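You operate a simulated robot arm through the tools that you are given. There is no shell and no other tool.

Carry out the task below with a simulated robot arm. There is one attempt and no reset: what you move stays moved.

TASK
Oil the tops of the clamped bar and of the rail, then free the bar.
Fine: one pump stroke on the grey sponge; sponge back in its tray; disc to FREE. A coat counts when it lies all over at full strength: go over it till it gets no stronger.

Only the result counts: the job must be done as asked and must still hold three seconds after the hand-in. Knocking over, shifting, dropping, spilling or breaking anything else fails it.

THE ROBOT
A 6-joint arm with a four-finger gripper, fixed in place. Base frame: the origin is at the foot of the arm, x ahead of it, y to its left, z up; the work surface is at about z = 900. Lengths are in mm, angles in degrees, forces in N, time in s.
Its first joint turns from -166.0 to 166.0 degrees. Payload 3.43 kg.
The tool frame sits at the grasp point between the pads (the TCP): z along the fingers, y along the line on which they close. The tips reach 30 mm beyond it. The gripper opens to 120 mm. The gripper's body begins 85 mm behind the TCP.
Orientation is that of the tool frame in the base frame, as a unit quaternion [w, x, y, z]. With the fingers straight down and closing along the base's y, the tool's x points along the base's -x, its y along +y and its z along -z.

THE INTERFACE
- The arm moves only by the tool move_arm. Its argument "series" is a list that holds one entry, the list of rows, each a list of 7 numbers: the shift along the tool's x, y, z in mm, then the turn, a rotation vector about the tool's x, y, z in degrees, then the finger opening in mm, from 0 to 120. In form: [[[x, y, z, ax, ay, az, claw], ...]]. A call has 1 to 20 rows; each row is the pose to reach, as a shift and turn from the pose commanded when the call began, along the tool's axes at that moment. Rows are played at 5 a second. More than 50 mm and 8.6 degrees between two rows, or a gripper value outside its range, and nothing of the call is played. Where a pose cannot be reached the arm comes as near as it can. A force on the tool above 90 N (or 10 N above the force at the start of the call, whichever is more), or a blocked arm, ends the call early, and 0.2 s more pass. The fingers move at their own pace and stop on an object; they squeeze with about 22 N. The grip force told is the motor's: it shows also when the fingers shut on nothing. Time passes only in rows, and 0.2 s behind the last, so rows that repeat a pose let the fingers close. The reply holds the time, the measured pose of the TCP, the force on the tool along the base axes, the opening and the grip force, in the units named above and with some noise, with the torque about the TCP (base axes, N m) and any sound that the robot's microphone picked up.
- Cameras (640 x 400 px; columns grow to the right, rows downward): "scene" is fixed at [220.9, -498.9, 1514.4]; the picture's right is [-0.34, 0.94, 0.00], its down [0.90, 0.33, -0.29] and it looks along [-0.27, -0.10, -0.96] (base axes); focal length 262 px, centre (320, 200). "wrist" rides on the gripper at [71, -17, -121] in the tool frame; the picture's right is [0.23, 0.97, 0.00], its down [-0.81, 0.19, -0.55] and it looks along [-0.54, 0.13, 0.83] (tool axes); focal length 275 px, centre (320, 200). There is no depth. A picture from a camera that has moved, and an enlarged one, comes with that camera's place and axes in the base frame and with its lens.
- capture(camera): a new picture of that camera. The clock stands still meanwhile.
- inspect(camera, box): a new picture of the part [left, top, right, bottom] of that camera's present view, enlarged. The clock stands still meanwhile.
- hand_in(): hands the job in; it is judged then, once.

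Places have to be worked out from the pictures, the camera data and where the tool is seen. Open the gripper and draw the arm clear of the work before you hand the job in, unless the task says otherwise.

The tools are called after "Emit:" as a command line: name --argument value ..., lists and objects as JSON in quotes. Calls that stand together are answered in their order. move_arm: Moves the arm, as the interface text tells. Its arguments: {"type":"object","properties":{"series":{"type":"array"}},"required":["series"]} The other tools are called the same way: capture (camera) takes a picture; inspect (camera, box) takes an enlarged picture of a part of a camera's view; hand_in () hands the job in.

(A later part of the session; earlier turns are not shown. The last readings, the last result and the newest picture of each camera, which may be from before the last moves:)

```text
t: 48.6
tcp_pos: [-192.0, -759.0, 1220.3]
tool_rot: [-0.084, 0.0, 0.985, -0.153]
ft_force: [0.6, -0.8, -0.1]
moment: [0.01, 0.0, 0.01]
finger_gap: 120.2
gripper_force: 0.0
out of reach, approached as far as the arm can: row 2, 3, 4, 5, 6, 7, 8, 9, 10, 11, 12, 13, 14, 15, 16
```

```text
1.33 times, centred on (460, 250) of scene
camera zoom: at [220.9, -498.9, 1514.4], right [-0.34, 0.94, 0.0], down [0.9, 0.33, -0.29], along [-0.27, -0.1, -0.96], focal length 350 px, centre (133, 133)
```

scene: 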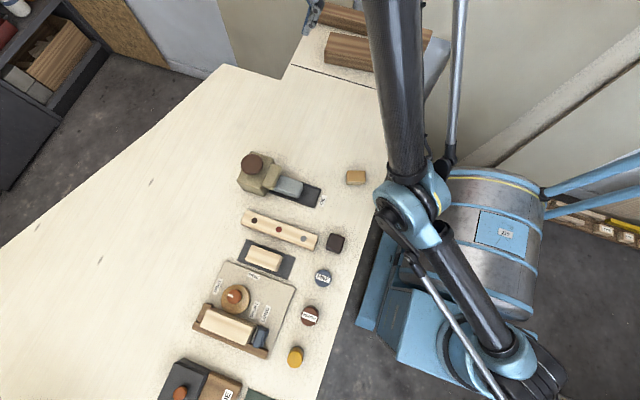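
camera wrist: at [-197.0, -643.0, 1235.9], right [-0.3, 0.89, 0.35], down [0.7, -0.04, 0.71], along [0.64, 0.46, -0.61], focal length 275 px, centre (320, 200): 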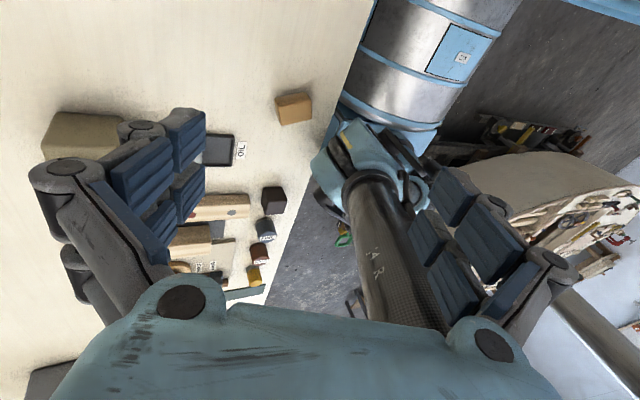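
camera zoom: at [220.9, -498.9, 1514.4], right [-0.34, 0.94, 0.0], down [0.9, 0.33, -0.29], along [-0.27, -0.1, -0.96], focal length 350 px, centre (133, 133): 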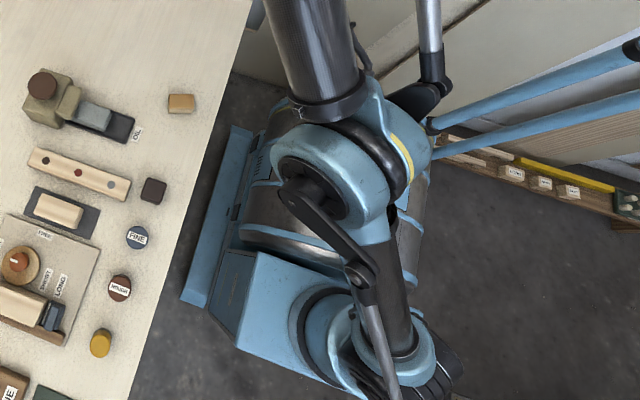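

Straight again. Now a slow inward tilt: first just outside reach, then easing inside by some 28 mm.

Emit:
move_arm --series '[[[-1.8, 3.3, -4.2, -2.6, -1.4, 0, 120], [-5.9, 10.8, -7, -5.3, -2.9, 0, 120], [-12.1, 22.2, -8.7, -7.9, -4.3, 0, 120], [-18.2, 33.4, -11, -10.6, -5.7, 0, 120], [-24.3, 44.5, -14.1, -13.2, -7.1, 0, 120], [-30.3, 55.5, -17.8, -15.8, -8.6, 0, 120], [-37.6, 69, -21, -18.5, -10, 0, 120], [-45.2, 82.8, -24.6, -21.1, -11.4, 0, 120], [-52.6, 96.4, -28.8, -23.8, -12.8, 0, 120], [-60, 109.9, -33.4, -26.4, -14.3, 0, 120], [-67.5, 123.7, -38.3, -29, -15.7, 0, 120], [-74.9, 137.2, -43.9, -31.7, -17.2, 0, 120], [-82.1, 150.4, -49.9, -34.3, -18.6, 0, 120], [-89.1, 163.2, -56.5, -37, -20, 0, 120], [-92.7, 169.8, -53.6, -37, -20, 0, 120]]]'

Emit:
inspect --camera "scene" --box '[320, 100, 600, 400]'

```text
t: 51.8
tcp_pos: [-99.0, -585.8, 1209.1]
tool_rot: [0.091, 0.0, 0.982, 0.168]
ft_force: [-0.9, -0.2, -0.2]
moment: [0.02, 0.01, 0.02]
finger_gap: 120.2
gripper_force: 0.1
out of reach, approached as far as the arm can: row 1, 2, 3, 4, 5, 6, 7, 8, 9
```

```text
1.33 times, centred on (460, 250) of scene
camera zoom: at [220.9, -498.9, 1514.4], right [-0.34, 0.94, 0.0], down [0.9, 0.33, -0.29], along [-0.27, -0.1, -0.96], focal length 350 px, centre (133, 133)
```

zoom: 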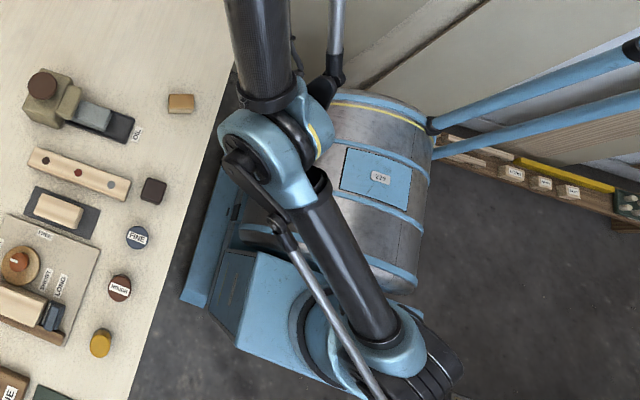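

The forearm's elevation seems capped near 57°, so where the wrist lies steeper than that above the shoulder the elbow can only bend upward. I raise and draw the hand in to about (36, −341, 1437), tool vertical, to force it through.

Emit:
move_arm --series '[[[-16.6, 30.2, -10.7, 1.9, 1, 0, 120], [-33.2, 60.5, -21.3, 3.8, 2.1, 0, 120], [-49.9, 90.7, -32, 5.8, 3.1, 0, 120], [-66.5, 120.9, -42.7, 7.7, 4.2, 0, 120], [-83.1, 151.2, -53.4, 9.6, 5.2, 0, 120], [-99.7, 181.4, -64, 11.5, 6.2, 0, 120], [-116.3, 211.6, -74.7, 13.4, 7.3, 0, 120], [-133, 241.8, -85.4, 15.4, 8.3, 0, 120], [-149.6, 272, -96, 17.3, 9.4, 0, 120], [-166.2, 302.3, -106.7, 19.2, 10.4, 0, 120], [-166.2, 302.3, -106.7, 19.2, 10.4, 0, 120], [-166.2, 302.3, -106.7, 19.2, 10.4, 0, 120], [-166.2, 302.3, -106.7, 19.2, 10.4, 0, 120], [-166.2, 302.3, -106.7, 19.2, 10.4, 0, 120]]]'

Emit:
capture --camera "scene"

```text
t: 53.6
tcp_pos: [-61.8, -461.9, 1381.2]
tool_rot: [0.036, 0.001, 0.998, 0.05]
ft_force: [-0.7, -0.7, 0.0]
moment: [0.03, -0.07, -0.02]
finger_gap: 119.8
gripper_force: 0.1
out of reach, approached as far as the arm can: row 2, 3, 4, 5, 6
stopped in row 8: the arm was blocked; the commanded pose is now the measured one
```

```text
taken
```

scene: 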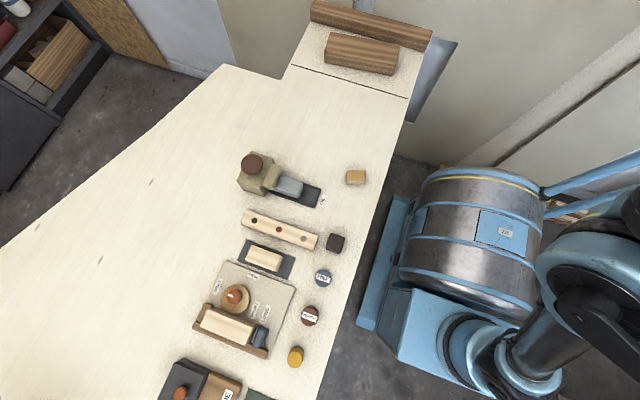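

The elbow has come up high: the flip worked. I settle towards the start region with the tool vertical.

Emit:
move_arm --series '[[[-13.5, 3.4, 21.7, 1.5, 1, 0, 120], [-27, 6.8, 43.5, 2.9, 2, 0, 120], [-40.5, 10.2, 65.2, 4.4, 3, 0, 120], [-54, 13.6, 86.9, 5.8, 4.1, 0, 120], [-54, 13.6, 86.9, 5.8, 4.1, 0, 120], [-54, 13.6, 86.9, 5.8, 4.1, 0, 120]]]'

Emit:
capture --camera "scene"

```text
t: 54.4
tcp_pos: [-69.9, -509.4, 1359.3]
tool_rot: [0.027, 0.0, 0.999, 0.03]
ft_force: [-1.1, -0.3, 1.0]
moment: [0.03, -0.08, 0.0]
finger_gap: 119.8
gripper_force: 0.0
out of reach, approached as far as the arm can: row 1
stopped in row 4: the arm was blocked; the commanded pose is now the measured one
```

```text
taken
```

scene: 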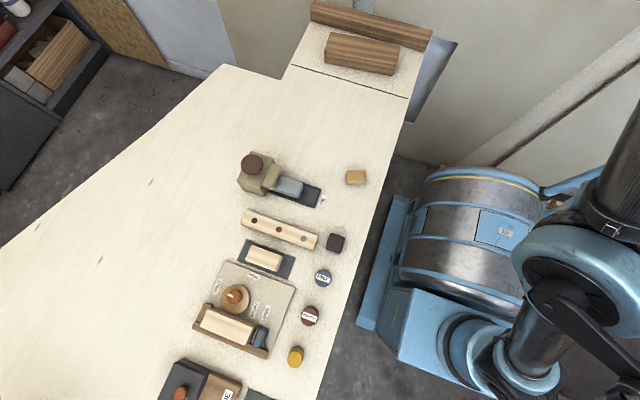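

It is passing through straight and the tracking check stops it. I rise further more slowly, so it can follow.

Emit:
move_arm --series '[[[-5, 8.6, -4.8, 0, 0, 0, 120], [-9.9, 17.1, -9.7, 0, 0, 0, 120], [-14.8, 25.7, -14.5, 0, 0, 0, 120], [-19.8, 34.2, -19.3, 0, 0, 0, 120], [-24.7, 42.8, -24.1, 0, 0, 0, 120], [-29.7, 51.3, -29, 0, 0, 0, 120], [-34.6, 60, -33.8, 0, 0, 0, 120], [-39.5, 68.5, -38.6, 0, 0, 0, 120], [-44.5, 77, -43.4, 0, 0, 0, 120], [-49.4, 85.6, -48.3, 0, 0, 0, 120], [-54.4, 94.1, -53.1, 0, 0, 0, 120], [-59.3, 102.7, -57.9, 0, 0, 0, 120], [-59.3, 102.7, -57.9, 0, 0, 0, 120], [-59.3, 102.7, -57.9, 0, 0, 0, 120], [-59.3, 102.7, -57.9, 0, 0, 0, 120], [-59.3, 102.7, -57.9, 0, 0, 0, 120]]]'

Emit:
capture --camera "scene"

```text
t: 57.8
tcp_pos: [-8.8, -410.7, 1422.1]
tool_rot: [0.023, -0.001, 0.999, 0.03]
ft_force: [0.0, 0.2, 0.0]
moment: [0.0, -0.01, -0.02]
finger_gap: 120.3
gripper_force: 0.0
out of reach, approached as far as the arm can: row 12, 13, 14, 15, 16
```

```text
taken
```

scene: 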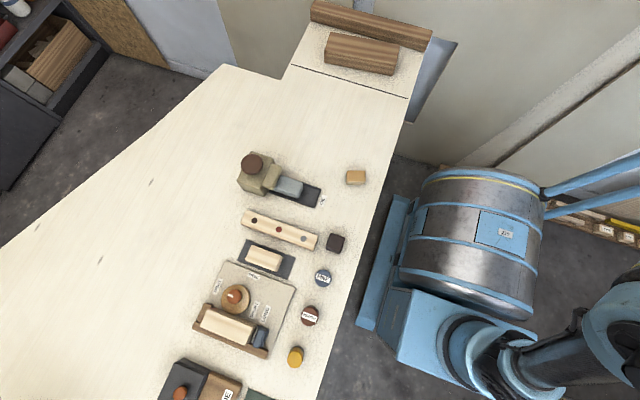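

The elbow is high now. I lower slowly to see whether it keeps the elbow-up bend.

Emit:
move_arm --series '[[[-0.5, -1.4, 8.2, 0, 0, 0, 120], [-1, -2.8, 16.3, 0, 0, 0, 120], [-1.5, -4.2, 24.5, 0, 0, 0, 120], [-2, -5.6, 32.7, 0, 0, 0, 120], [-2.5, -7, 40.9, 0, 0, 0, 120], [-3, -8.4, 49, 0, 0, 0, 120], [-3.5, -9.8, 57.2, 0, 0, 0, 120], [-4, -11.2, 65.4, 0, 0, 0, 120], [-4.5, -12.6, 73.5, 0, 0, 0, 120], [-5, -14, 81.7, 0, 0, 0, 120], [-5, -14, 81.7, 0, 0, 0, 120], [-5, -14, 81.7, 0, 0, 0, 120]]]'

Emit:
capture --camera "scene"

```text
t: 60.4
tcp_pos: [1.4, -421.5, 1343.5]
tool_rot: [0.023, 0.0, 0.999, 0.031]
ft_force: [-0.6, 1.0, 0.2]
moment: [0.01, 0.01, -0.03]
finger_gap: 120.0
gripper_force: 0.1
```

```text
taken
```

scene: 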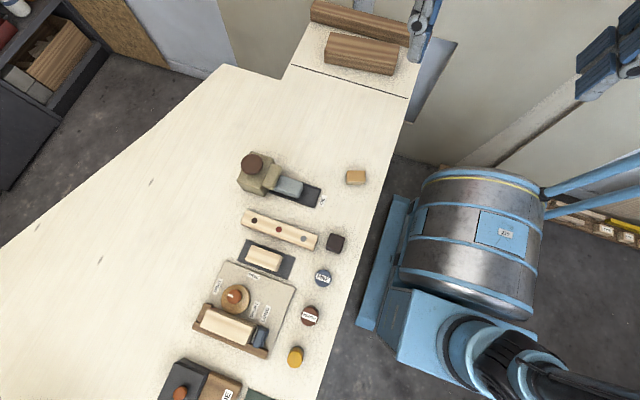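

The elbow is properly up again, like at the start. From now on I stay well inside reach. I go to about (0, −600, 1120), tool vertical, for measuring views.

Emit:
move_arm --series '[[[1.4, -24, 26.4, 0.5, 0.3, 0, 120], [2.8, -48, 52.8, 0.9, 0.7, 0, 120], [4.1, -71.8, 79.2, 1.3, 1, 0, 120], [5.5, -95.7, 105.7, 1.8, 1.3, 0, 120], [6.9, -119.6, 132, 2.2, 1.6, 0, 120], [8.3, -143.6, 158.5, 2.7, 2, 0, 120], [9.6, -167.5, 184.9, 3.1, 2.3, 0, 120], [11, -191.4, 211.3, 3.55, 2.64, 0, 120], [11, -191.4, 211.3, 3.55, 2.64, 0, 120]]]'

Emit:
capture --camera "wrist"

Emit:
inspect --camera "wrist" --box '[160, 0, 480, 200]'

```text
t: 62.4
tcp_pos: [-1.3, -599.2, 1121.1]
tool_rot: [0.001, 0.0, 1.0, -0.001]
ft_force: [1.0, 1.3, 0.3]
moment: [-0.01, -0.01, 0.02]
finger_gap: 119.9
gripper_force: 0.1
```

```text
taken
camera wrist: at [-73.3, -616.2, 1240.9], right [-0.23, 0.97, 0.0], down [0.81, 0.19, 0.55], along [0.54, 0.13, -0.83], focal length 275 px, centre (320, 200)
```

wrist: 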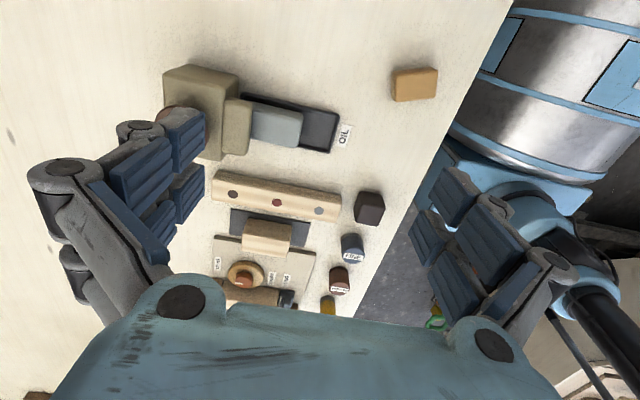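

```text
2.00 times, centred on (320, 100) of wrist
camera zoom: at [-73.3, -616.2, 1240.9], right [-0.23, 0.97, 0.0], down [0.81, 0.19, 0.55], along [0.54, 0.13, -0.83], focal length 551 px, centre (320, 400)
```

zoom: 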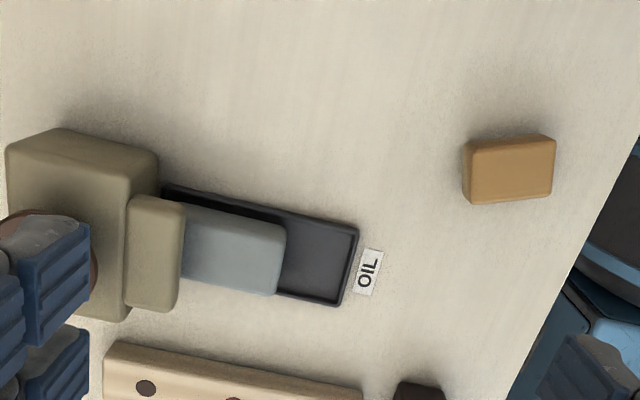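

Motion works well again. Tray lies about x 19–69, y −684…−570, sponge about x 22–62 with its free end at y −612. Next I move over to view the fixture.

Emit:
move_arm --series '[[[-42, 7, 0, 0, 0, 0, 120], [-84, 13, 0, 0, 0, 0, 120], [-126, 20, 0, 0, 0, 0, 120], [-168, 26, 0, 0, 0, 0, 120], [-210, 33, 0, 0, 0, 0, 120], [-251, 39, 0, 0, 0, 0, 120], [-251, 39, 0, 0, 0, 0, 120]]]'

Emit:
capture --camera "wrist"

Emit:
inspect --camera "wrist" --box '[160, 0, 480, 200]'

Emit:
inspect --camera "wrist" --box '[200, 80, 360, 280]'

```text
t: 64.0
tcp_pos: [251.1, -559.1, 1120.7]
tool_rot: [0.001, 0.001, 1.0, -0.001]
ft_force: [-0.5, 0.1, 0.1]
moment: [0.03, -0.01, -0.03]
finger_gap: 120.0
gripper_force: 0.0
```

```text
taken
camera wrist: at [178.8, -576.9, 1241.0], right [-0.23, 0.97, 0.0], down [0.81, 0.19, 0.55], along [0.54, 0.13, -0.83], focal length 275 px, centre (320, 200)
```

wrist: 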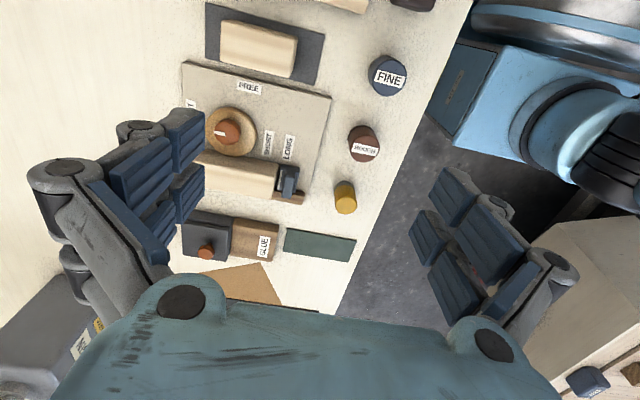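

```text
2.00 times, centred on (320, 100) of wrist
camera zoom: at [178.8, -576.9, 1241.0], right [-0.23, 0.97, 0.0], down [0.81, 0.19, 0.55], along [0.54, 0.13, -0.83], focal length 551 px, centre (320, 400)
```

zoom: 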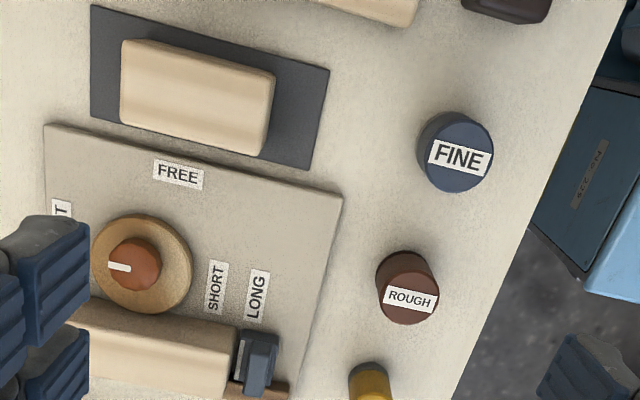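

```text
2.00 times, centred on (280, 180) of wrist
camera zoom: at [178.8, -576.9, 1241.0], right [-0.23, 0.97, 0.0], down [0.81, 0.19, 0.55], along [0.54, 0.13, -0.83], focal length 551 px, centre (400, 240)
```

zoom: 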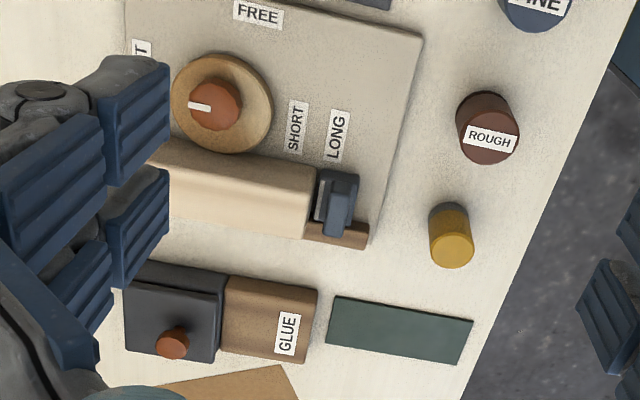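

The disc pointer points at TIGHT (−y); FREE lies at −x from the disc centre (≈(317, −655)). I shift sideways for a clear view of the bar and disc, to triangulate heights.

Emit:
move_arm --series '[[[10, -40, 0, 0, 0, 0, 120], [20, -81, 0, 0, 0, 0, 120], [20, -81, 0, 0, 0, 0, 120]]]'

Emit:
inspect --camera "wrist" --box '[200, 80, 400, 280]'

Emit:
inspect --camera "wrist" --box '[200, 0, 400, 120]'

```text
t: 64.8
tcp_pos: [230.4, -642.7, 1120.5]
tool_rot: [0.0, -0.001, 1.0, -0.001]
ft_force: [-0.7, 0.4, -0.5]
moment: [0.01, 0.01, 0.01]
finger_gap: 119.9
gripper_force: 0.1
```

```text
2.00 times, centred on (300, 180) of wrist
camera zoom: at [157.6, -659.2, 1241.5], right [-0.23, 0.97, 0.0], down [0.81, 0.19, 0.55], along [0.54, 0.13, -0.83], focal length 551 px, centre (360, 240)
```

zoom: 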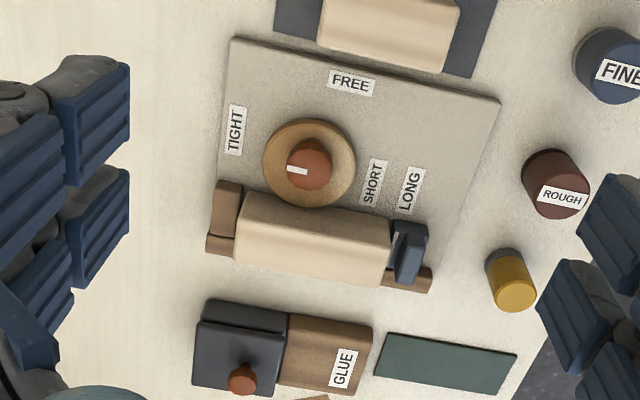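

```text
3.20 times, centred on (300, 60) of wrist
camera zoom: at [157.6, -659.2, 1241.5], right [-0.23, 0.97, 0.0], down [0.81, 0.19, 0.55], along [0.54, 0.13, -0.83], focal length 881 px, centre (384, 648)
```

zoom: 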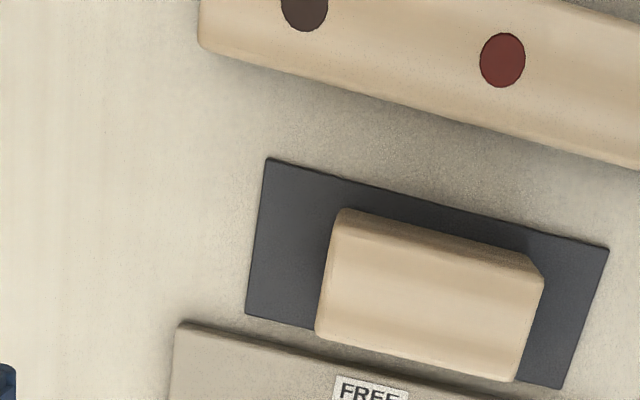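

Heights from this pair: bar top ≈ 960 ±12, disc knob top ≈ 930. I turn the tool 90° (fingers closing along x, needed for the sponge anyway) near (317, −480, 1120), to then take an oblique side view.

Emit:
move_arm --series '[[[-7.25, 13.6, 0, 0, 0, 7.5, 120], [-14.5, 27.2, 0, 0, 0, 15, 120], [-21.75, 40.8, 0, 0, 0, 22.5, 120], [-29, 54.3, 0, 0, 0, 30, 120], [-36.25, 68, 0, 0, 0, 37.5, 120], [-43.5, 81.5, 0, 0, 0, 45, 120], [-50.75, 95, 0, 0, 0, 52.5, 120], [-58, 108.7, 0, 0, 0, 60, 120], [-65.25, 122.3, 0, 0, 0, 67.5, 120], [-72.5, 135.8, 0, 0, 0, 75, 120], [-79.75, 149.4, 0, 0, 0, 82.5, 120], [-87, 163, 0, 0, 0, 90, 120], [-87, 163, 0, 0, 0, 90, 120]]]'

Emit:
capture --camera "wrist"

```text
t: 67.6
tcp_pos: [319.7, -477.7, 1121.6]
tool_rot: [0.002, 0.707, 0.707, 0.0]
ft_force: [0.3, -0.1, 0.3]
moment: [-0.03, 0.02, 0.03]
finger_gap: 120.1
gripper_force: 0.1
```

```text
taken
camera wrist: at [301.0, -406.9, 1241.5], right [0.97, 0.23, 0.0], down [0.19, -0.81, 0.55], along [0.13, -0.54, -0.83], focal length 275 px, centre (320, 200)
```

wrist: 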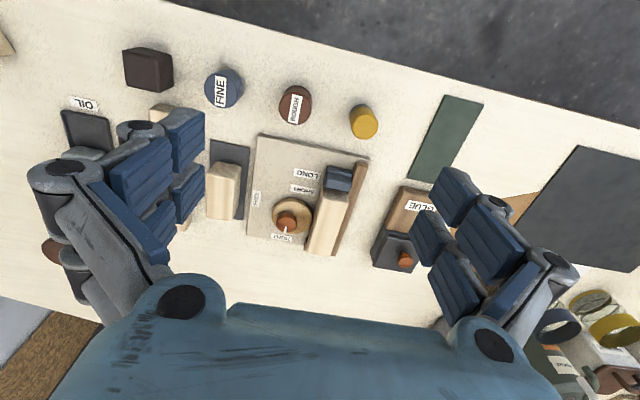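

This view shows the fixture from the robot side. I enlarge it, then tilt for a flatter look.

Emit:
inspect --camera "wrist" --box '[240, 120, 400, 270]'

Emit:
move_arm --series '[[[0, 0, 12, 0, -5, 0, 120], [0, 0, 24, 0, -10, 0, 120], [0, 0, 36, 0, -15, 0, 120], [0, 0, 48, 0, -20, 0, 120], [0, 0, 60, 0, -25, 0, 120], [0, 0, 75, 0, -30, 0, 120], [0, 0, 90, 0, -30, 0, 120], [0, 0, 90, 0, -30, 0, 120]]]'

Emit:
capture --camera "wrist"

Emit:
inspect --camera "wrist" --box '[200, 100, 440, 300]'

```text
2.67 times, centred on (320, 195) of wrist
camera zoom: at [301.0, -406.9, 1241.5], right [0.97, 0.23, 0.0], down [0.19, -0.81, 0.55], along [0.13, -0.54, -0.83], focal length 734 px, centre (320, 213)
```

zoom: 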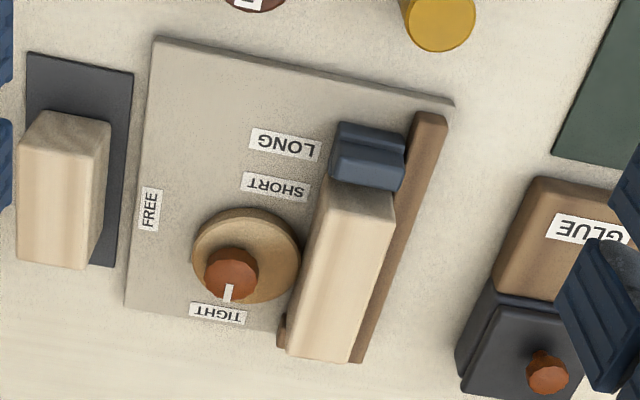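

```text
t: 69.4
tcp_pos: [317.4, -478.4, 1029.8]
tool_rot: [0.185, 0.682, 0.683, -0.183]
ft_force: [-0.2, 0.5, 0.2]
moment: [0.02, -0.02, 0.0]
finger_gap: 120.0
gripper_force: 0.0
```

```text
taken
camera wrist: at [300.1, -357.1, 1099.0], right [0.97, 0.2, -0.11], down [0.19, -0.42, 0.89], along [0.13, -0.88, -0.45], focal length 275 px, centre (320, 200)
```

wrist: 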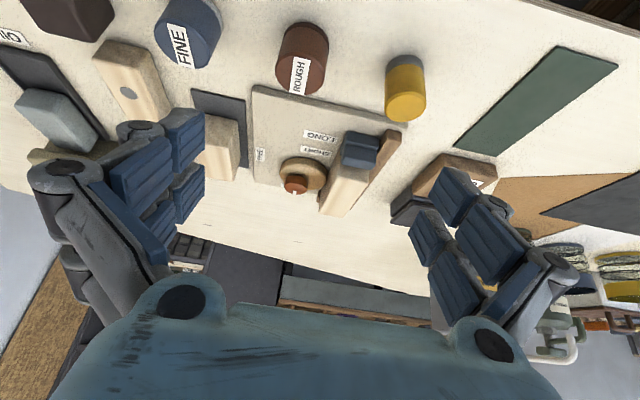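

```text
2.00 times, centred on (320, 200) of wrist
camera zoom: at [300.1, -357.1, 1099.0], right [0.97, 0.2, -0.11], down [0.19, -0.42, 0.89], along [0.13, -0.88, -0.45], focal length 551 px, centre (320, 200)
```

zoom: 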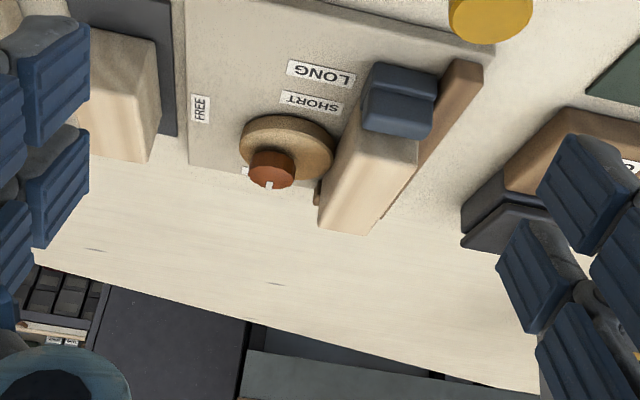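

The jaw and fence stand lower than the bar top, so wiping over its edges is free. I translate along −x with this tilt for the same look at the pump and sponge.

Emit:
move_arm --series '[[[0, -42, 0, 0, 0, 0, 120], [0, -84, 0, 0, 0, 0, 120], [0, -126, 0, 0, 0, 0, 120], [0, -168, 0, 0, 0, 0, 120], [0, -210, 0, 0, 0, 0, 120], [0, -240, 0, 0, 0, 0, 120], [0, -240, 0, 0, 0, 0, 120]]]'

Emit:
capture --camera "wrist"

Emit:
inspect --camera "wrist" --box '[200, 60, 440, 300]'

```text
t: 71.0
tcp_pos: [76.6, -478.5, 1031.9]
tool_rot: [0.185, 0.682, 0.683, -0.183]
ft_force: [0.3, -0.4, -0.8]
moment: [0.01, 0.0, 0.02]
finger_gap: 120.4
gripper_force: 0.0
```

```text
taken
camera wrist: at [59.1, -356.7, 1100.0], right [0.97, 0.2, -0.11], down [0.19, -0.42, 0.89], along [0.13, -0.88, -0.45], focal length 275 px, centre (320, 200)
```

wrist: 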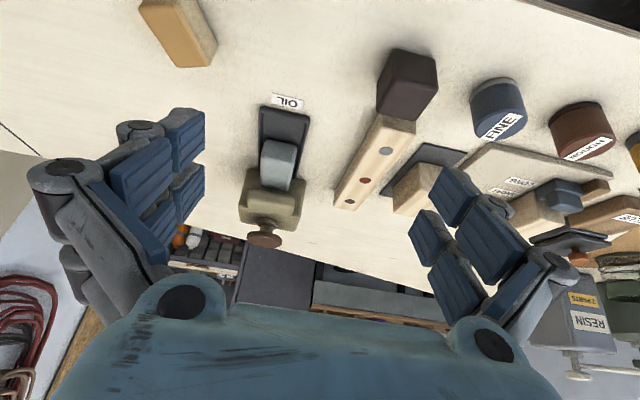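

```text
1.67 times, centred on (320, 180) of wrist
camera zoom: at [59.1, -356.7, 1100.0], right [0.97, 0.2, -0.11], down [0.19, -0.42, 0.89], along [0.13, -0.88, -0.45], focal length 459 px, centre (320, 233)
```

zoom: 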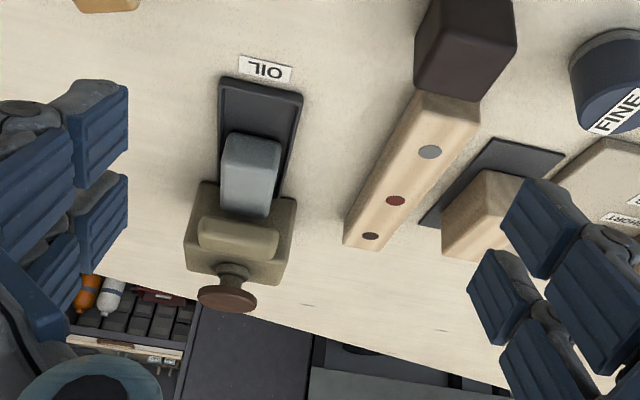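

This shows the mushroom knob, the spout, and the sponge clearly. I enlarge the pump and sponge for measuring.

Emit:
inspect --camera "wrist" --box '[230, 90, 330, 190]'

Emit:
inspect --camera "wrist" --box '[220, 150, 320, 250]'

Emit:
inspect --camera "scene" --box '[230, 145, 330, 215]'

```text
4.00 times, centred on (280, 140) of wrist
camera zoom: at [59.1, -356.7, 1100.0], right [0.97, 0.2, -0.11], down [0.19, -0.42, 0.89], along [0.13, -0.88, -0.45], focal length 1101 px, centre (480, 440)
```

zoom: 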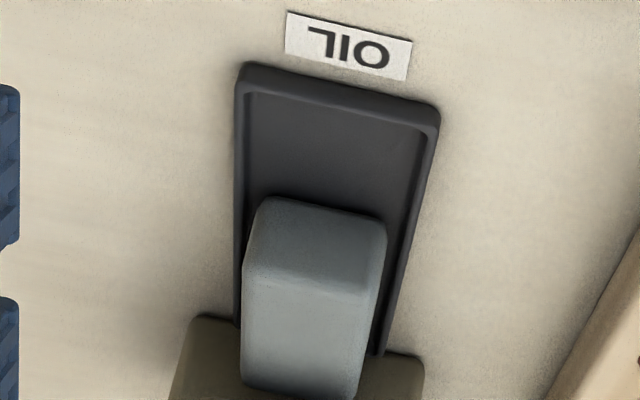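

```text
4.00 times, centred on (270, 200) of wrist
camera zoom: at [59.1, -356.7, 1100.0], right [0.97, 0.2, -0.11], down [0.19, -0.42, 0.89], along [0.13, -0.88, -0.45], focal length 1101 px, centre (520, 200)
```

zoom: 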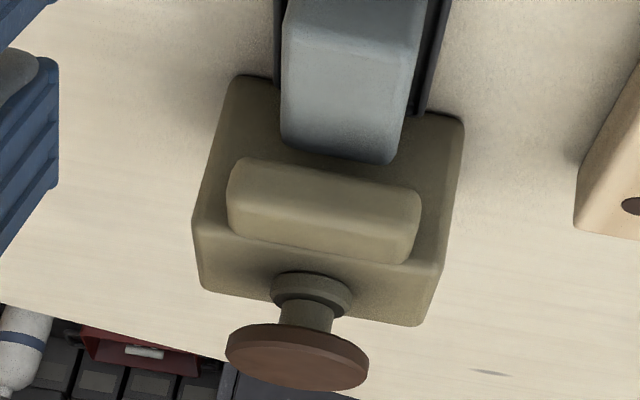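

```text
5.71 times, centred on (280, 180) of scene
camera zoom: at [220.9, -498.9, 1514.4], right [-0.34, 0.94, 0.0], down [0.9, 0.33, -0.29], along [-0.27, -0.1, -0.96], focal length 1498 px, centre (549, 314)
```

zoom: 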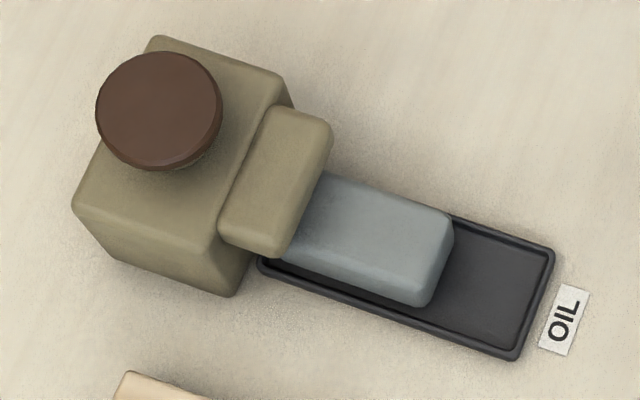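

Measured: knob top at about (45.5, −722, 987); spout z 948–965 with front at y ≈ −662; sponge about x 25–62, y −674…−611, z 905–933. I go back to vertical at (46, −560, 1100) and close the fingers for pressing.

Emit:
move_arm --series '[[[-17.4, -5.1, -3, 0, 5, 0, 120], [-34.9, -10.2, -6, 0, 10, 0, 90], [-52.3, -15.3, -9, 0, 15, 0, 60], [-69.7, -20.4, -12, 0, 20, 0, 30], [-87.2, -25.5, -15, 0, 25, 0, 0], [-104.6, -30.6, -18.1, 0, 30, 0, 0], [-104.6, -30.6, -18.1, 0, 30, 0, 0]]]'

```text
t: 72.6
tcp_pos: [48.4, -560.4, 1099.4]
tool_rot: [0.001, 0.706, 0.708, 0.001]
ft_force: [0.4, -0.3, -0.2]
moment: [0.0, 0.0, -0.02]
finger_gap: 0.0
gripper_force: 22.3
```

Vertical with fingers closed. I move over the knob with the tips about 40 mm above it.

Emit:
move_arm --series '[[[-40, -1, 0, 0, 0, 0, 0], [-80, -2, 0, 0, 0, 0, 0], [-120, -2.5, 10, 0, 0, 0, 0], [-162, -3, 20, 0, 0, 0, 0], [-162, -3, 39, 0, 0, 0, 0], [-162, -3, 39, 0, 0, 0, 0]]]'

Emit:
inspect --camera "scene" --box '[200, 110, 340, 220]'

Emit:
capture --camera "wrist"

```text
t: 74.0
tcp_pos: [44.5, -723.6, 1057.6]
tool_rot: [0.002, 0.707, 0.707, 0.0]
ft_force: [0.0, 0.6, 0.0]
moment: [-0.02, 0.0, -0.01]
finger_gap: 0.0
gripper_force: 22.0
```

```text
3.64 times, centred on (270, 165) of scene
camera zoom: at [220.9, -498.9, 1514.4], right [-0.34, 0.94, 0.0], down [0.9, 0.33, -0.29], along [-0.27, -0.1, -0.96], focal length 953 px, centre (502, 327)
```

zoom: 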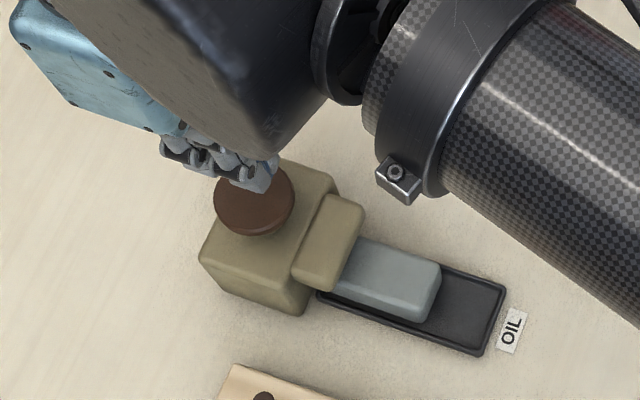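

```text
taken
camera wrist: at [27.3, -651.6, 1178.0], right [0.97, 0.23, 0.0], down [0.19, -0.81, 0.55], along [0.13, -0.54, -0.83], focal length 275 px, centre (320, 200)
```

wrist: 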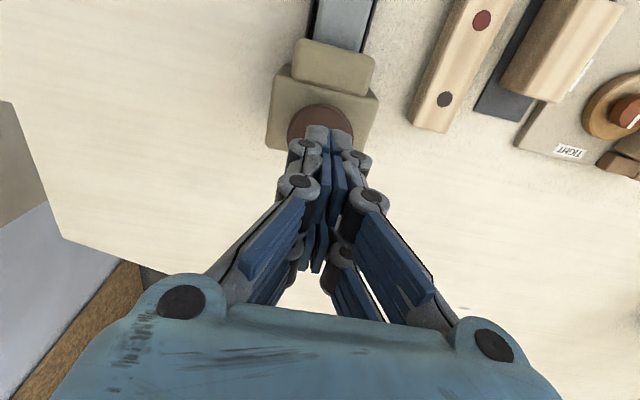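

The tips line up over the knob centre. I descend to just above it and then press in small steps, watching force and sound.

Emit:
move_arm --series '[[[0, 0, 12, 0, 0, 0, 0], [0, 0, 24, 0, 0, 0, 0], [0, 0, 32, 0, 0, 0, 0], [0, 0, 36, 0, 0, 0, 0]]]'

Emit:
move_arm --series '[[[0, 0, 1.5, 0, 0, 0, 0], [0, 0, 3, 0, 0, 0, 0], [0, 0, 4, 0, 0, 0, 0]]]'

```text
t: 75.0
tcp_pos: [44.5, -723.7, 1023.6]
tool_rot: [0.0, 0.706, 0.708, 0.0]
ft_force: [-0.6, -0.8, 0.8]
moment: [0.02, 0.01, 0.01]
finger_gap: 0.0
gripper_force: 22.1
```

```text
t: 75.8
tcp_pos: [45.1, -721.7, 1020.2]
tool_rot: [0.001, 0.706, 0.708, 0.0]
ft_force: [0.3, 0.6, 0.3]
moment: [-0.01, 0.0, -0.01]
finger_gap: 0.0
gripper_force: 22.5
```

Tips at z ≈ 990, no contact yet. I go on down in 1.5–2 mm rows.

Emit:
move_arm --series '[[[0, 0, 1.5, 0, 0, 0, 0], [0, 0, 3, 0, 0, 0, 0], [0, 0, 4.5, 0, 0, 0, 0], [0, 0, 6, 0, 0, 0, 0]]]'

```text
t: 76.8
tcp_pos: [44.7, -722.4, 1013.6]
tool_rot: [0.001, 0.706, 0.708, 0.0]
ft_force: [-1.3, 0.3, 3.0]
moment: [0.05, 0.03, 0.01]
finger_gap: 5.8
gripper_force: 33.8
```

Contact has begun (3 N, fingers slightly spread). I continue pressing carefully.

Emit:
move_arm --series '[[[0, 0, 1.5, 0, 0, 0, 0], [0, 0, 3, 0, 0, 0, 0], [0, 0, 4, 0, 0, 0, 0]]]'

```text
t: 77.6
tcp_pos: [45.4, -721.9, 1010.1]
tool_rot: [0.001, 0.706, 0.708, 0.0]
ft_force: [-0.6, -1.1, 4.7]
moment: [0.03, 0.01, -0.01]
finger_gap: 5.9
gripper_force: 33.5
```

The knob yields like a spring (4.7 N at tip z ≈ 980). I keep pressing.

Emit:
move_arm --series '[[[0, 0, 1.5, 0, 0, 0, 0], [0, 0, 3, 0, 0, 0, 0], [0, 0, 4, 0, 0, 0, 0]]]'

Emit:
inspect --camera "scene" --box '[200, 110, 340, 220]'

```text
t: 78.4
tcp_pos: [44.6, -722.5, 1006.1]
tool_rot: [0.002, 0.707, 0.707, 0.0]
ft_force: [2.5, -1.7, 8.9]
moment: [0.02, -0.09, -0.03]
finger_gap: 5.8
gripper_force: 33.0
```

```text
3.64 times, centred on (270, 165) of scene
camera zoom: at [220.9, -498.9, 1514.4], right [-0.34, 0.94, 0.0], down [0.9, 0.33, -0.29], along [-0.27, -0.1, -0.96], focal length 953 px, centre (502, 327)
```

zoom: 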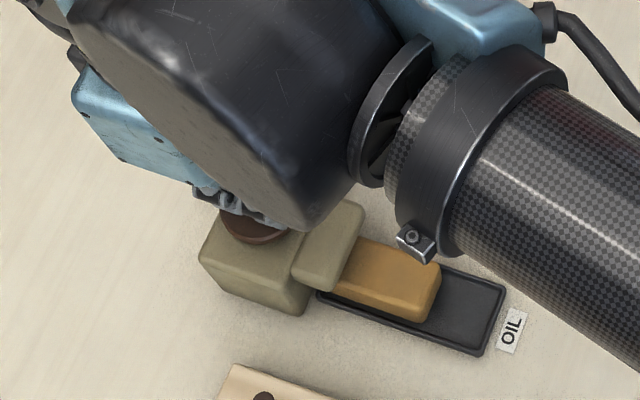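

The sponge has turned amber: the stroke delivered. I lift straight up in one go, without pressing again.

Emit:
move_arm --series '[[[0, 0, -10, 0, 0, 0, 0], [0, 0, -25, 0, 0, 0, 0], [0, 0, -45, 0, 0, 0, 0], [0, 0, -65, 0, 0, 0, 0], [0, 0, -75, 0, 0, 0, 0]]]'

Emit:
inspect --camera "scene" --box '[200, 110, 340, 220]'

```text
t: 79.6
tcp_pos: [44.7, -723.2, 1081.9]
tool_rot: [0.001, 0.706, 0.708, 0.0]
ft_force: [0.2, 0.2, -0.7]
moment: [0.01, 0.03, 0.0]
finger_gap: 0.0
gripper_force: 33.4
```

```text
3.64 times, centred on (270, 165) of scene
camera zoom: at [220.9, -498.9, 1514.4], right [-0.34, 0.94, 0.0], down [0.9, 0.33, -0.29], along [-0.27, -0.1, -0.96], focal length 953 px, centre (502, 327)
```

zoom: 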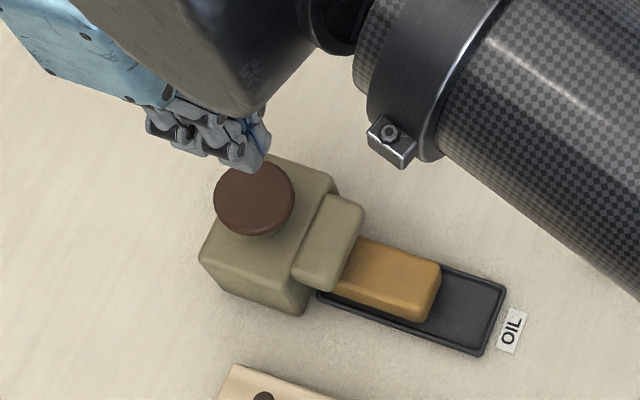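

Knob is back up, sponge oiled. I move over the sponge's free part at (43.5, −636), opening the fingers to 76 mm, and come down to just above it.

Emit:
move_arm --series '[[[40, -0.5, 0, 0, 0, 0, 40], [87, -1.2, 0, 0, 0, 0, 76], [87, -1.2, 30, 0, 0, 0, 76], [87, -1.2, 65, 0, 0, 0, 76], [87, -1.2, 90, 0, 0, 0, 76], [87, -1.2, 90, 0, 0, 0, 76]]]'

Emit:
capture --camera "wrist"

Emit:
inspect --camera "scene" --box '[200, 110, 360, 220]'

```text
t: 81.0
tcp_pos: [43.8, -635.1, 990.7]
tool_rot: [0.002, 0.706, 0.708, 0.0]
ft_force: [0.3, 0.8, 0.4]
moment: [0.04, -0.01, 0.0]
finger_gap: 75.8
gripper_force: 0.0
```

```text
taken
camera wrist: at [25.9, -563.4, 1111.5], right [0.97, 0.23, 0.0], down [0.19, -0.81, 0.55], along [0.13, -0.54, -0.83], focal length 275 px, centre (320, 200)
```

wrist: 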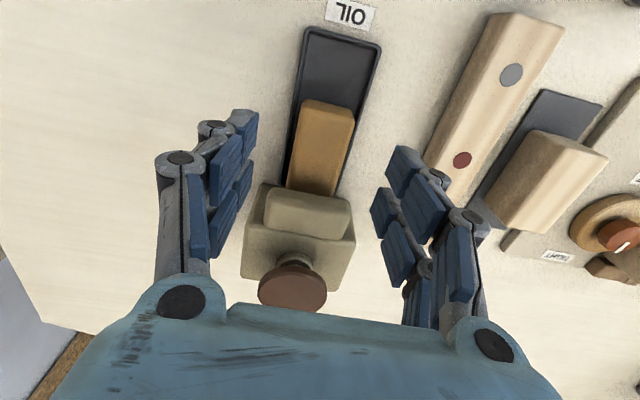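

```text
3.64 times, centred on (280, 165) of scene
camera zoom: at [220.9, -498.9, 1514.4], right [-0.34, 0.94, 0.0], down [0.9, 0.33, -0.29], along [-0.27, -0.1, -0.96], focal length 953 px, centre (466, 327)
```

zoom: 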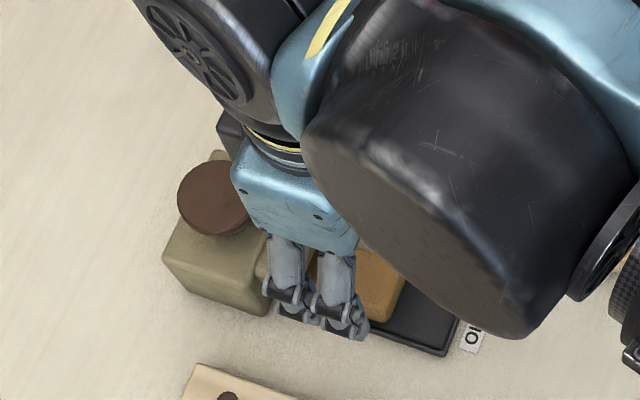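

The fingers straddle the sponge evenly. I descend to TCP z ≈ 946 (tips ≈ 916, above the tray rim) and check force.

Emit:
move_arm --series '[[[0, 0, 15, 0, 0, 0, 76], [0, 0, 28, 0, 0, 0, 76], [0, 0, 38, 0, 0, 0, 76], [0, 0, 44.5, 0, 0, 0, 76]]]'

Emit:
capture --camera "wrist"

```text
t: 82.0
tcp_pos: [44.3, -634.0, 947.4]
tool_rot: [0.001, 0.707, 0.708, 0.001]
ft_force: [0.7, -0.3, -1.0]
moment: [-0.01, 0.0, -0.01]
finger_gap: 75.7
gripper_force: 0.1
```

```text
taken
camera wrist: at [26.4, -563.5, 1066.4], right [0.97, 0.23, 0.0], down [0.19, -0.81, 0.55], along [0.13, -0.54, -0.83], focal length 275 px, centre (320, 200)
```

wrist: 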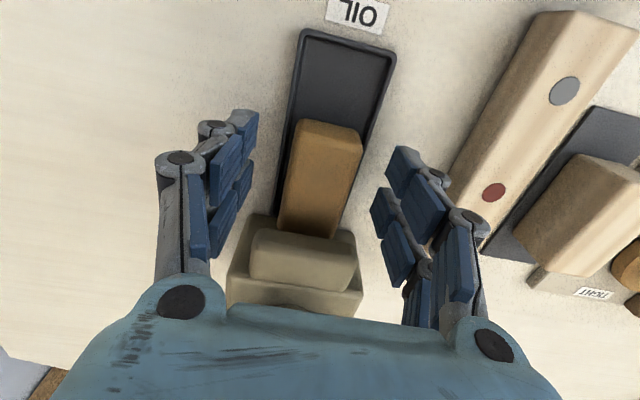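

No contact on the way. I close on the sponge.

Emit:
move_arm --series '[[[0, 0, 0, 0, 0, 0, 50], [0, 0, 0, 0, 0, 0, 30], [0, 0, 0, 0, 0, 0, 15], [0, 0, 0, 0, 0, 0, 15], [0, 0, 0, 0, 0, 0, 15]]]'

Emit:
capture --camera "wrist"

```text
t: 83.2
tcp_pos: [44.6, -633.8, 946.6]
tool_rot: [0.002, 0.707, 0.708, -0.001]
ft_force: [-0.2, -0.5, -0.2]
moment: [-0.01, -0.02, 0.01]
finger_gap: 37.3
gripper_force: 21.6
```

```text
taken
camera wrist: at [26.4, -563.5, 1066.5], right [0.97, 0.23, 0.0], down [0.19, -0.81, 0.55], along [0.13, -0.54, -0.83], focal length 275 px, centre (320, 200)
```

wrist: 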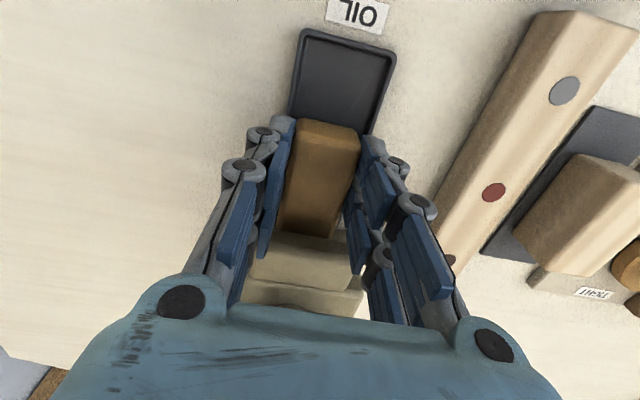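

The sponge is gripped (gap 37.3). I lift slightly under the spout, slide it out towards +y, then raise it.

Emit:
move_arm --series '[[[0, 0, -3, 0, 0, 0, 15], [0, 0, -6, 0, 0, 0, 15], [12, 0, -6, 0, 0, 0, 15], [24, 0, -6, 0, 0, 0, 15], [34, 0, -7, 0, 0, 0, 15], [34, 0, -25, 0, 0, 0, 15], [34, 0, -55, 0, 0, 0, 15], [34, 0, -80, 0, 0, 0, 15], [34, 0, -80, 0, 0, 0, 15]]]'

Emit:
capture --camera "wrist"

Emit:
capture --camera "scene"

```text
t: 85.2
tcp_pos: [44.2, -603.1, 1028.4]
tool_rot: [0.001, 0.706, 0.708, 0.0]
ft_force: [0.4, 0.0, 0.1]
moment: [0.0, 0.0, -0.01]
finger_gap: 37.0
gripper_force: 21.9
```

```text
taken
camera wrist: at [26.1, -531.5, 1148.1], right [0.97, 0.23, 0.0], down [0.19, -0.81, 0.55], along [0.13, -0.54, -0.83], focal length 275 px, centre (320, 200)
```

wrist: 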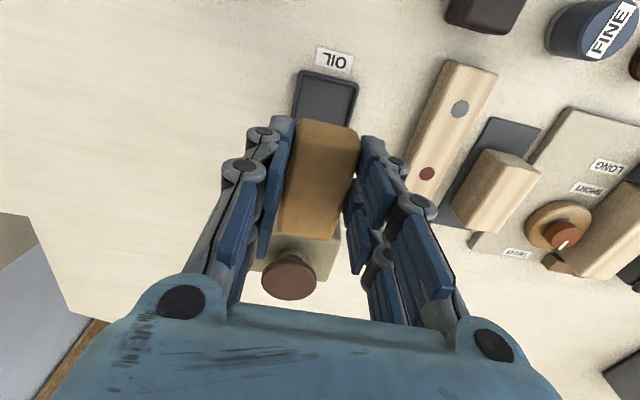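

```text
taken
```

scene: 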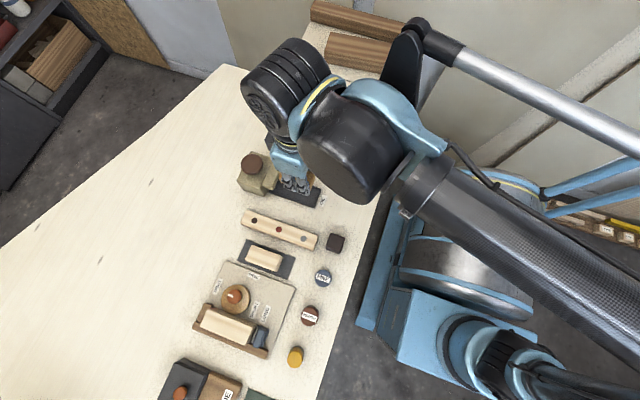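

Sponge held, with its bottom about 41 mm below the TCP. The three rail dots solve to x = 152, y = −684/−624/−564, so the rail spans about x 136–168, y −712…−535. I move above the rail and lower to near contact.

Emit:
move_arm --series '[[[-4, 36, 0, 0, 0, 0, 15], [-8, 72, 0, 0, 0, 0, 15], [-12, 108, 0, 0, 0, 0, 15], [-12, 108, 20, 0, 0, 0, 15], [-12, 108, 40, 0, 0, 0, 15], [-12, 108, 48, 0, 0, 0, 15], [-12, 108, 48, 0, 0, 0, 15]]]'

Emit:
capture --camera "wrist"

Emit:
inspect --camera "scene" --box '[200, 160, 360, 280]'

```text
t: 86.8
tcp_pos: [151.4, -613.3, 978.4]
tool_rot: [0.001, 0.706, 0.708, -0.001]
ft_force: [-0.5, 0.2, 0.2]
moment: [-0.01, -0.01, 0.01]
finger_gap: 37.1
gripper_force: 22.0
```

```text
taken
camera wrist: at [134.2, -542.6, 1098.7], right [0.97, 0.23, 0.0], down [0.19, -0.81, 0.55], along [0.13, -0.54, -0.83], focal length 275 px, centre (320, 200)
```

wrist: 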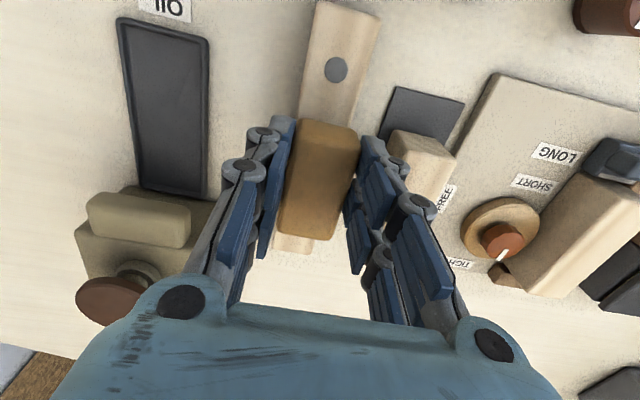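

```text
3.33 times, centred on (280, 220) of scene
camera zoom: at [220.9, -498.9, 1514.4], right [-0.34, 0.94, 0.0], down [0.9, 0.33, -0.29], along [-0.27, -0.1, -0.96], focal length 874 px, centre (453, 133)
```

zoom: 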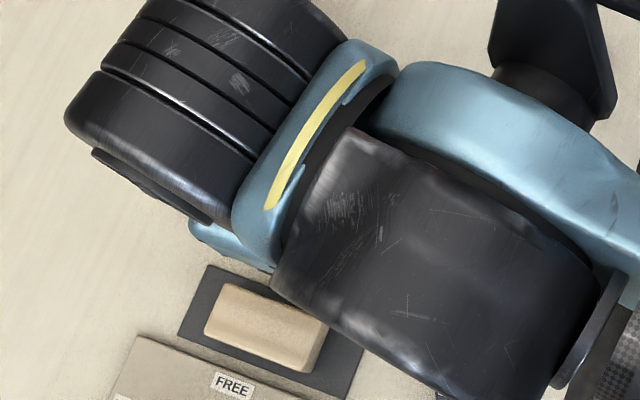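

The rail centre appears at x ≈ 150. I lower the sponge slowly towards contact.

Emit:
move_arm --series '[[[0, -1.5, 3, 0, 0, 0, 15], [0, -1.5, 6, 0, 0, 0, 15], [0, -1.5, 8, 0, 0, 0, 15], [0, -1.5, 9, 0, 0, 0, 15]]]'

Emit:
move_arm --series '[[[0, 0, 1, 0, 0, 0, 15], [0, 0, 2, 0, 0, 0, 15], [0, 0, 3, 0, 0, 0, 15]]]'

```text
t: 87.8
tcp_pos: [150.5, -612.4, 969.6]
tool_rot: [0.002, 0.706, 0.708, 0.0]
ft_force: [-0.7, 0.1, 0.0]
moment: [-0.01, 0.04, 0.01]
finger_gap: 37.1
gripper_force: 22.0
```

```text
t: 88.6
tcp_pos: [150.2, -613.9, 967.7]
tool_rot: [0.001, 0.707, 0.708, 0.0]
ft_force: [-1.7, -4.1, 18.6]
moment: [-0.12, 0.03, 0.01]
finger_gap: 37.5
gripper_force: 22.0
```

Contact: 18.6 N at TCP z ≈ 967.7. I ease off by 0.8 mm for a light pressure.

Emit:
move_arm --series '[[[0, 0, -0.8, 0, 0, 0, 15], [0, 0, -0.8, 0, 0, 0, 15]]]'

```text
t: 89.2
tcp_pos: [149.8, -612.5, 967.2]
tool_rot: [0.001, 0.706, 0.708, 0.0]
ft_force: [0.1, -1.5, 0.1]
moment: [0.01, 0.02, 0.0]
finger_gap: 37.2
gripper_force: 21.8
```

Now the force is zero; I lower by 0.4 mm for a few newtons.

Emit:
move_arm --series '[[[0, 0, 0.4, 0, 0, 0, 15], [0, 0, 0.4, 0, 0, 0, 15]]]'

```text
t: 89.8
tcp_pos: [150.6, -612.2, 967.5]
tool_rot: [0.001, 0.707, 0.708, -0.001]
ft_force: [-0.1, 1.2, 1.8]
moment: [0.07, -0.03, -0.02]
finger_gap: 37.3
gripper_force: 22.0
```

About 2 N. I add 0.3 mm and begin sweeping towards the far end of the rail.

Emit:
move_arm --series '[[[0, 0, 0.3, 0, 0, 0, 15], [-11, 0, 0.3, 0, 0, 0, 15], [-22, 0, 0.3, 0, 0, 0, 15], [-33, 0, 0.3, 0, 0, 0, 15], [-44, 0, 0.3, 0, 0, 0, 15], [-55, 0, 0.3, 0, 0, 0, 15], [-66, 0, 0.3, 0, 0, 0, 15]]]'

Emit:
capture --camera "wrist"

```text
t: 91.4
tcp_pos: [149.9, -678.5, 967.2]
tool_rot: [0.001, 0.707, 0.708, 0.0]
ft_force: [-0.2, 0.1, -0.1]
moment: [-0.01, 0.01, 0.0]
finger_gap: 37.0
gripper_force: 21.9
```

```text
taken
camera wrist: at [132.1, -607.2, 1087.3], right [0.97, 0.23, 0.0], down [0.19, -0.81, 0.55], along [0.13, -0.54, -0.83], focal length 275 px, centre (320, 200)
```

wrist: 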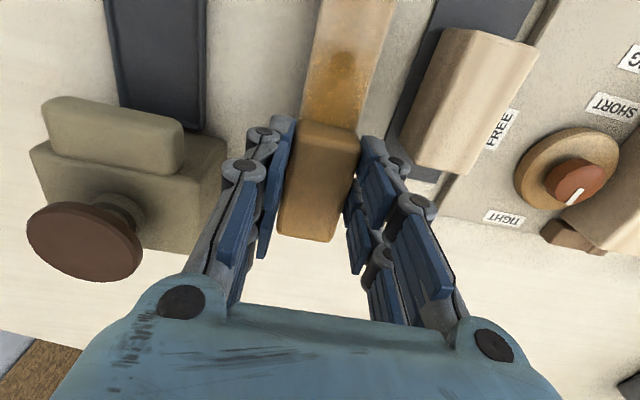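

Oil goes on where wiped (amber). At this end the contact has been lost, so I press in a little.

Emit:
move_arm --series '[[[0, 0, 0.4, 0, 0, 0, 15], [0, 0, 0.4, 0, 0, 0, 15]]]'

Emit:
move_arm --series '[[[0, 0, 0.4, 0, 0, 0, 15], [0, 0, 0.4, 0, 0, 0, 15]]]'

```text
t: 92.0
tcp_pos: [150.3, -678.4, 967.0]
tool_rot: [0.002, 0.706, 0.708, 0.0]
ft_force: [-1.2, -0.3, 10.3]
moment: [-0.02, 0.08, 0.03]
finger_gap: 37.1
gripper_force: 22.0
```

```text
t: 92.6
tcp_pos: [151.3, -677.6, 966.4]
tool_rot: [0.001, 0.706, 0.708, 0.0]
ft_force: [-1.3, -0.6, 18.5]
moment: [0.01, 0.07, -0.01]
finger_gap: 37.1
gripper_force: 22.4
```

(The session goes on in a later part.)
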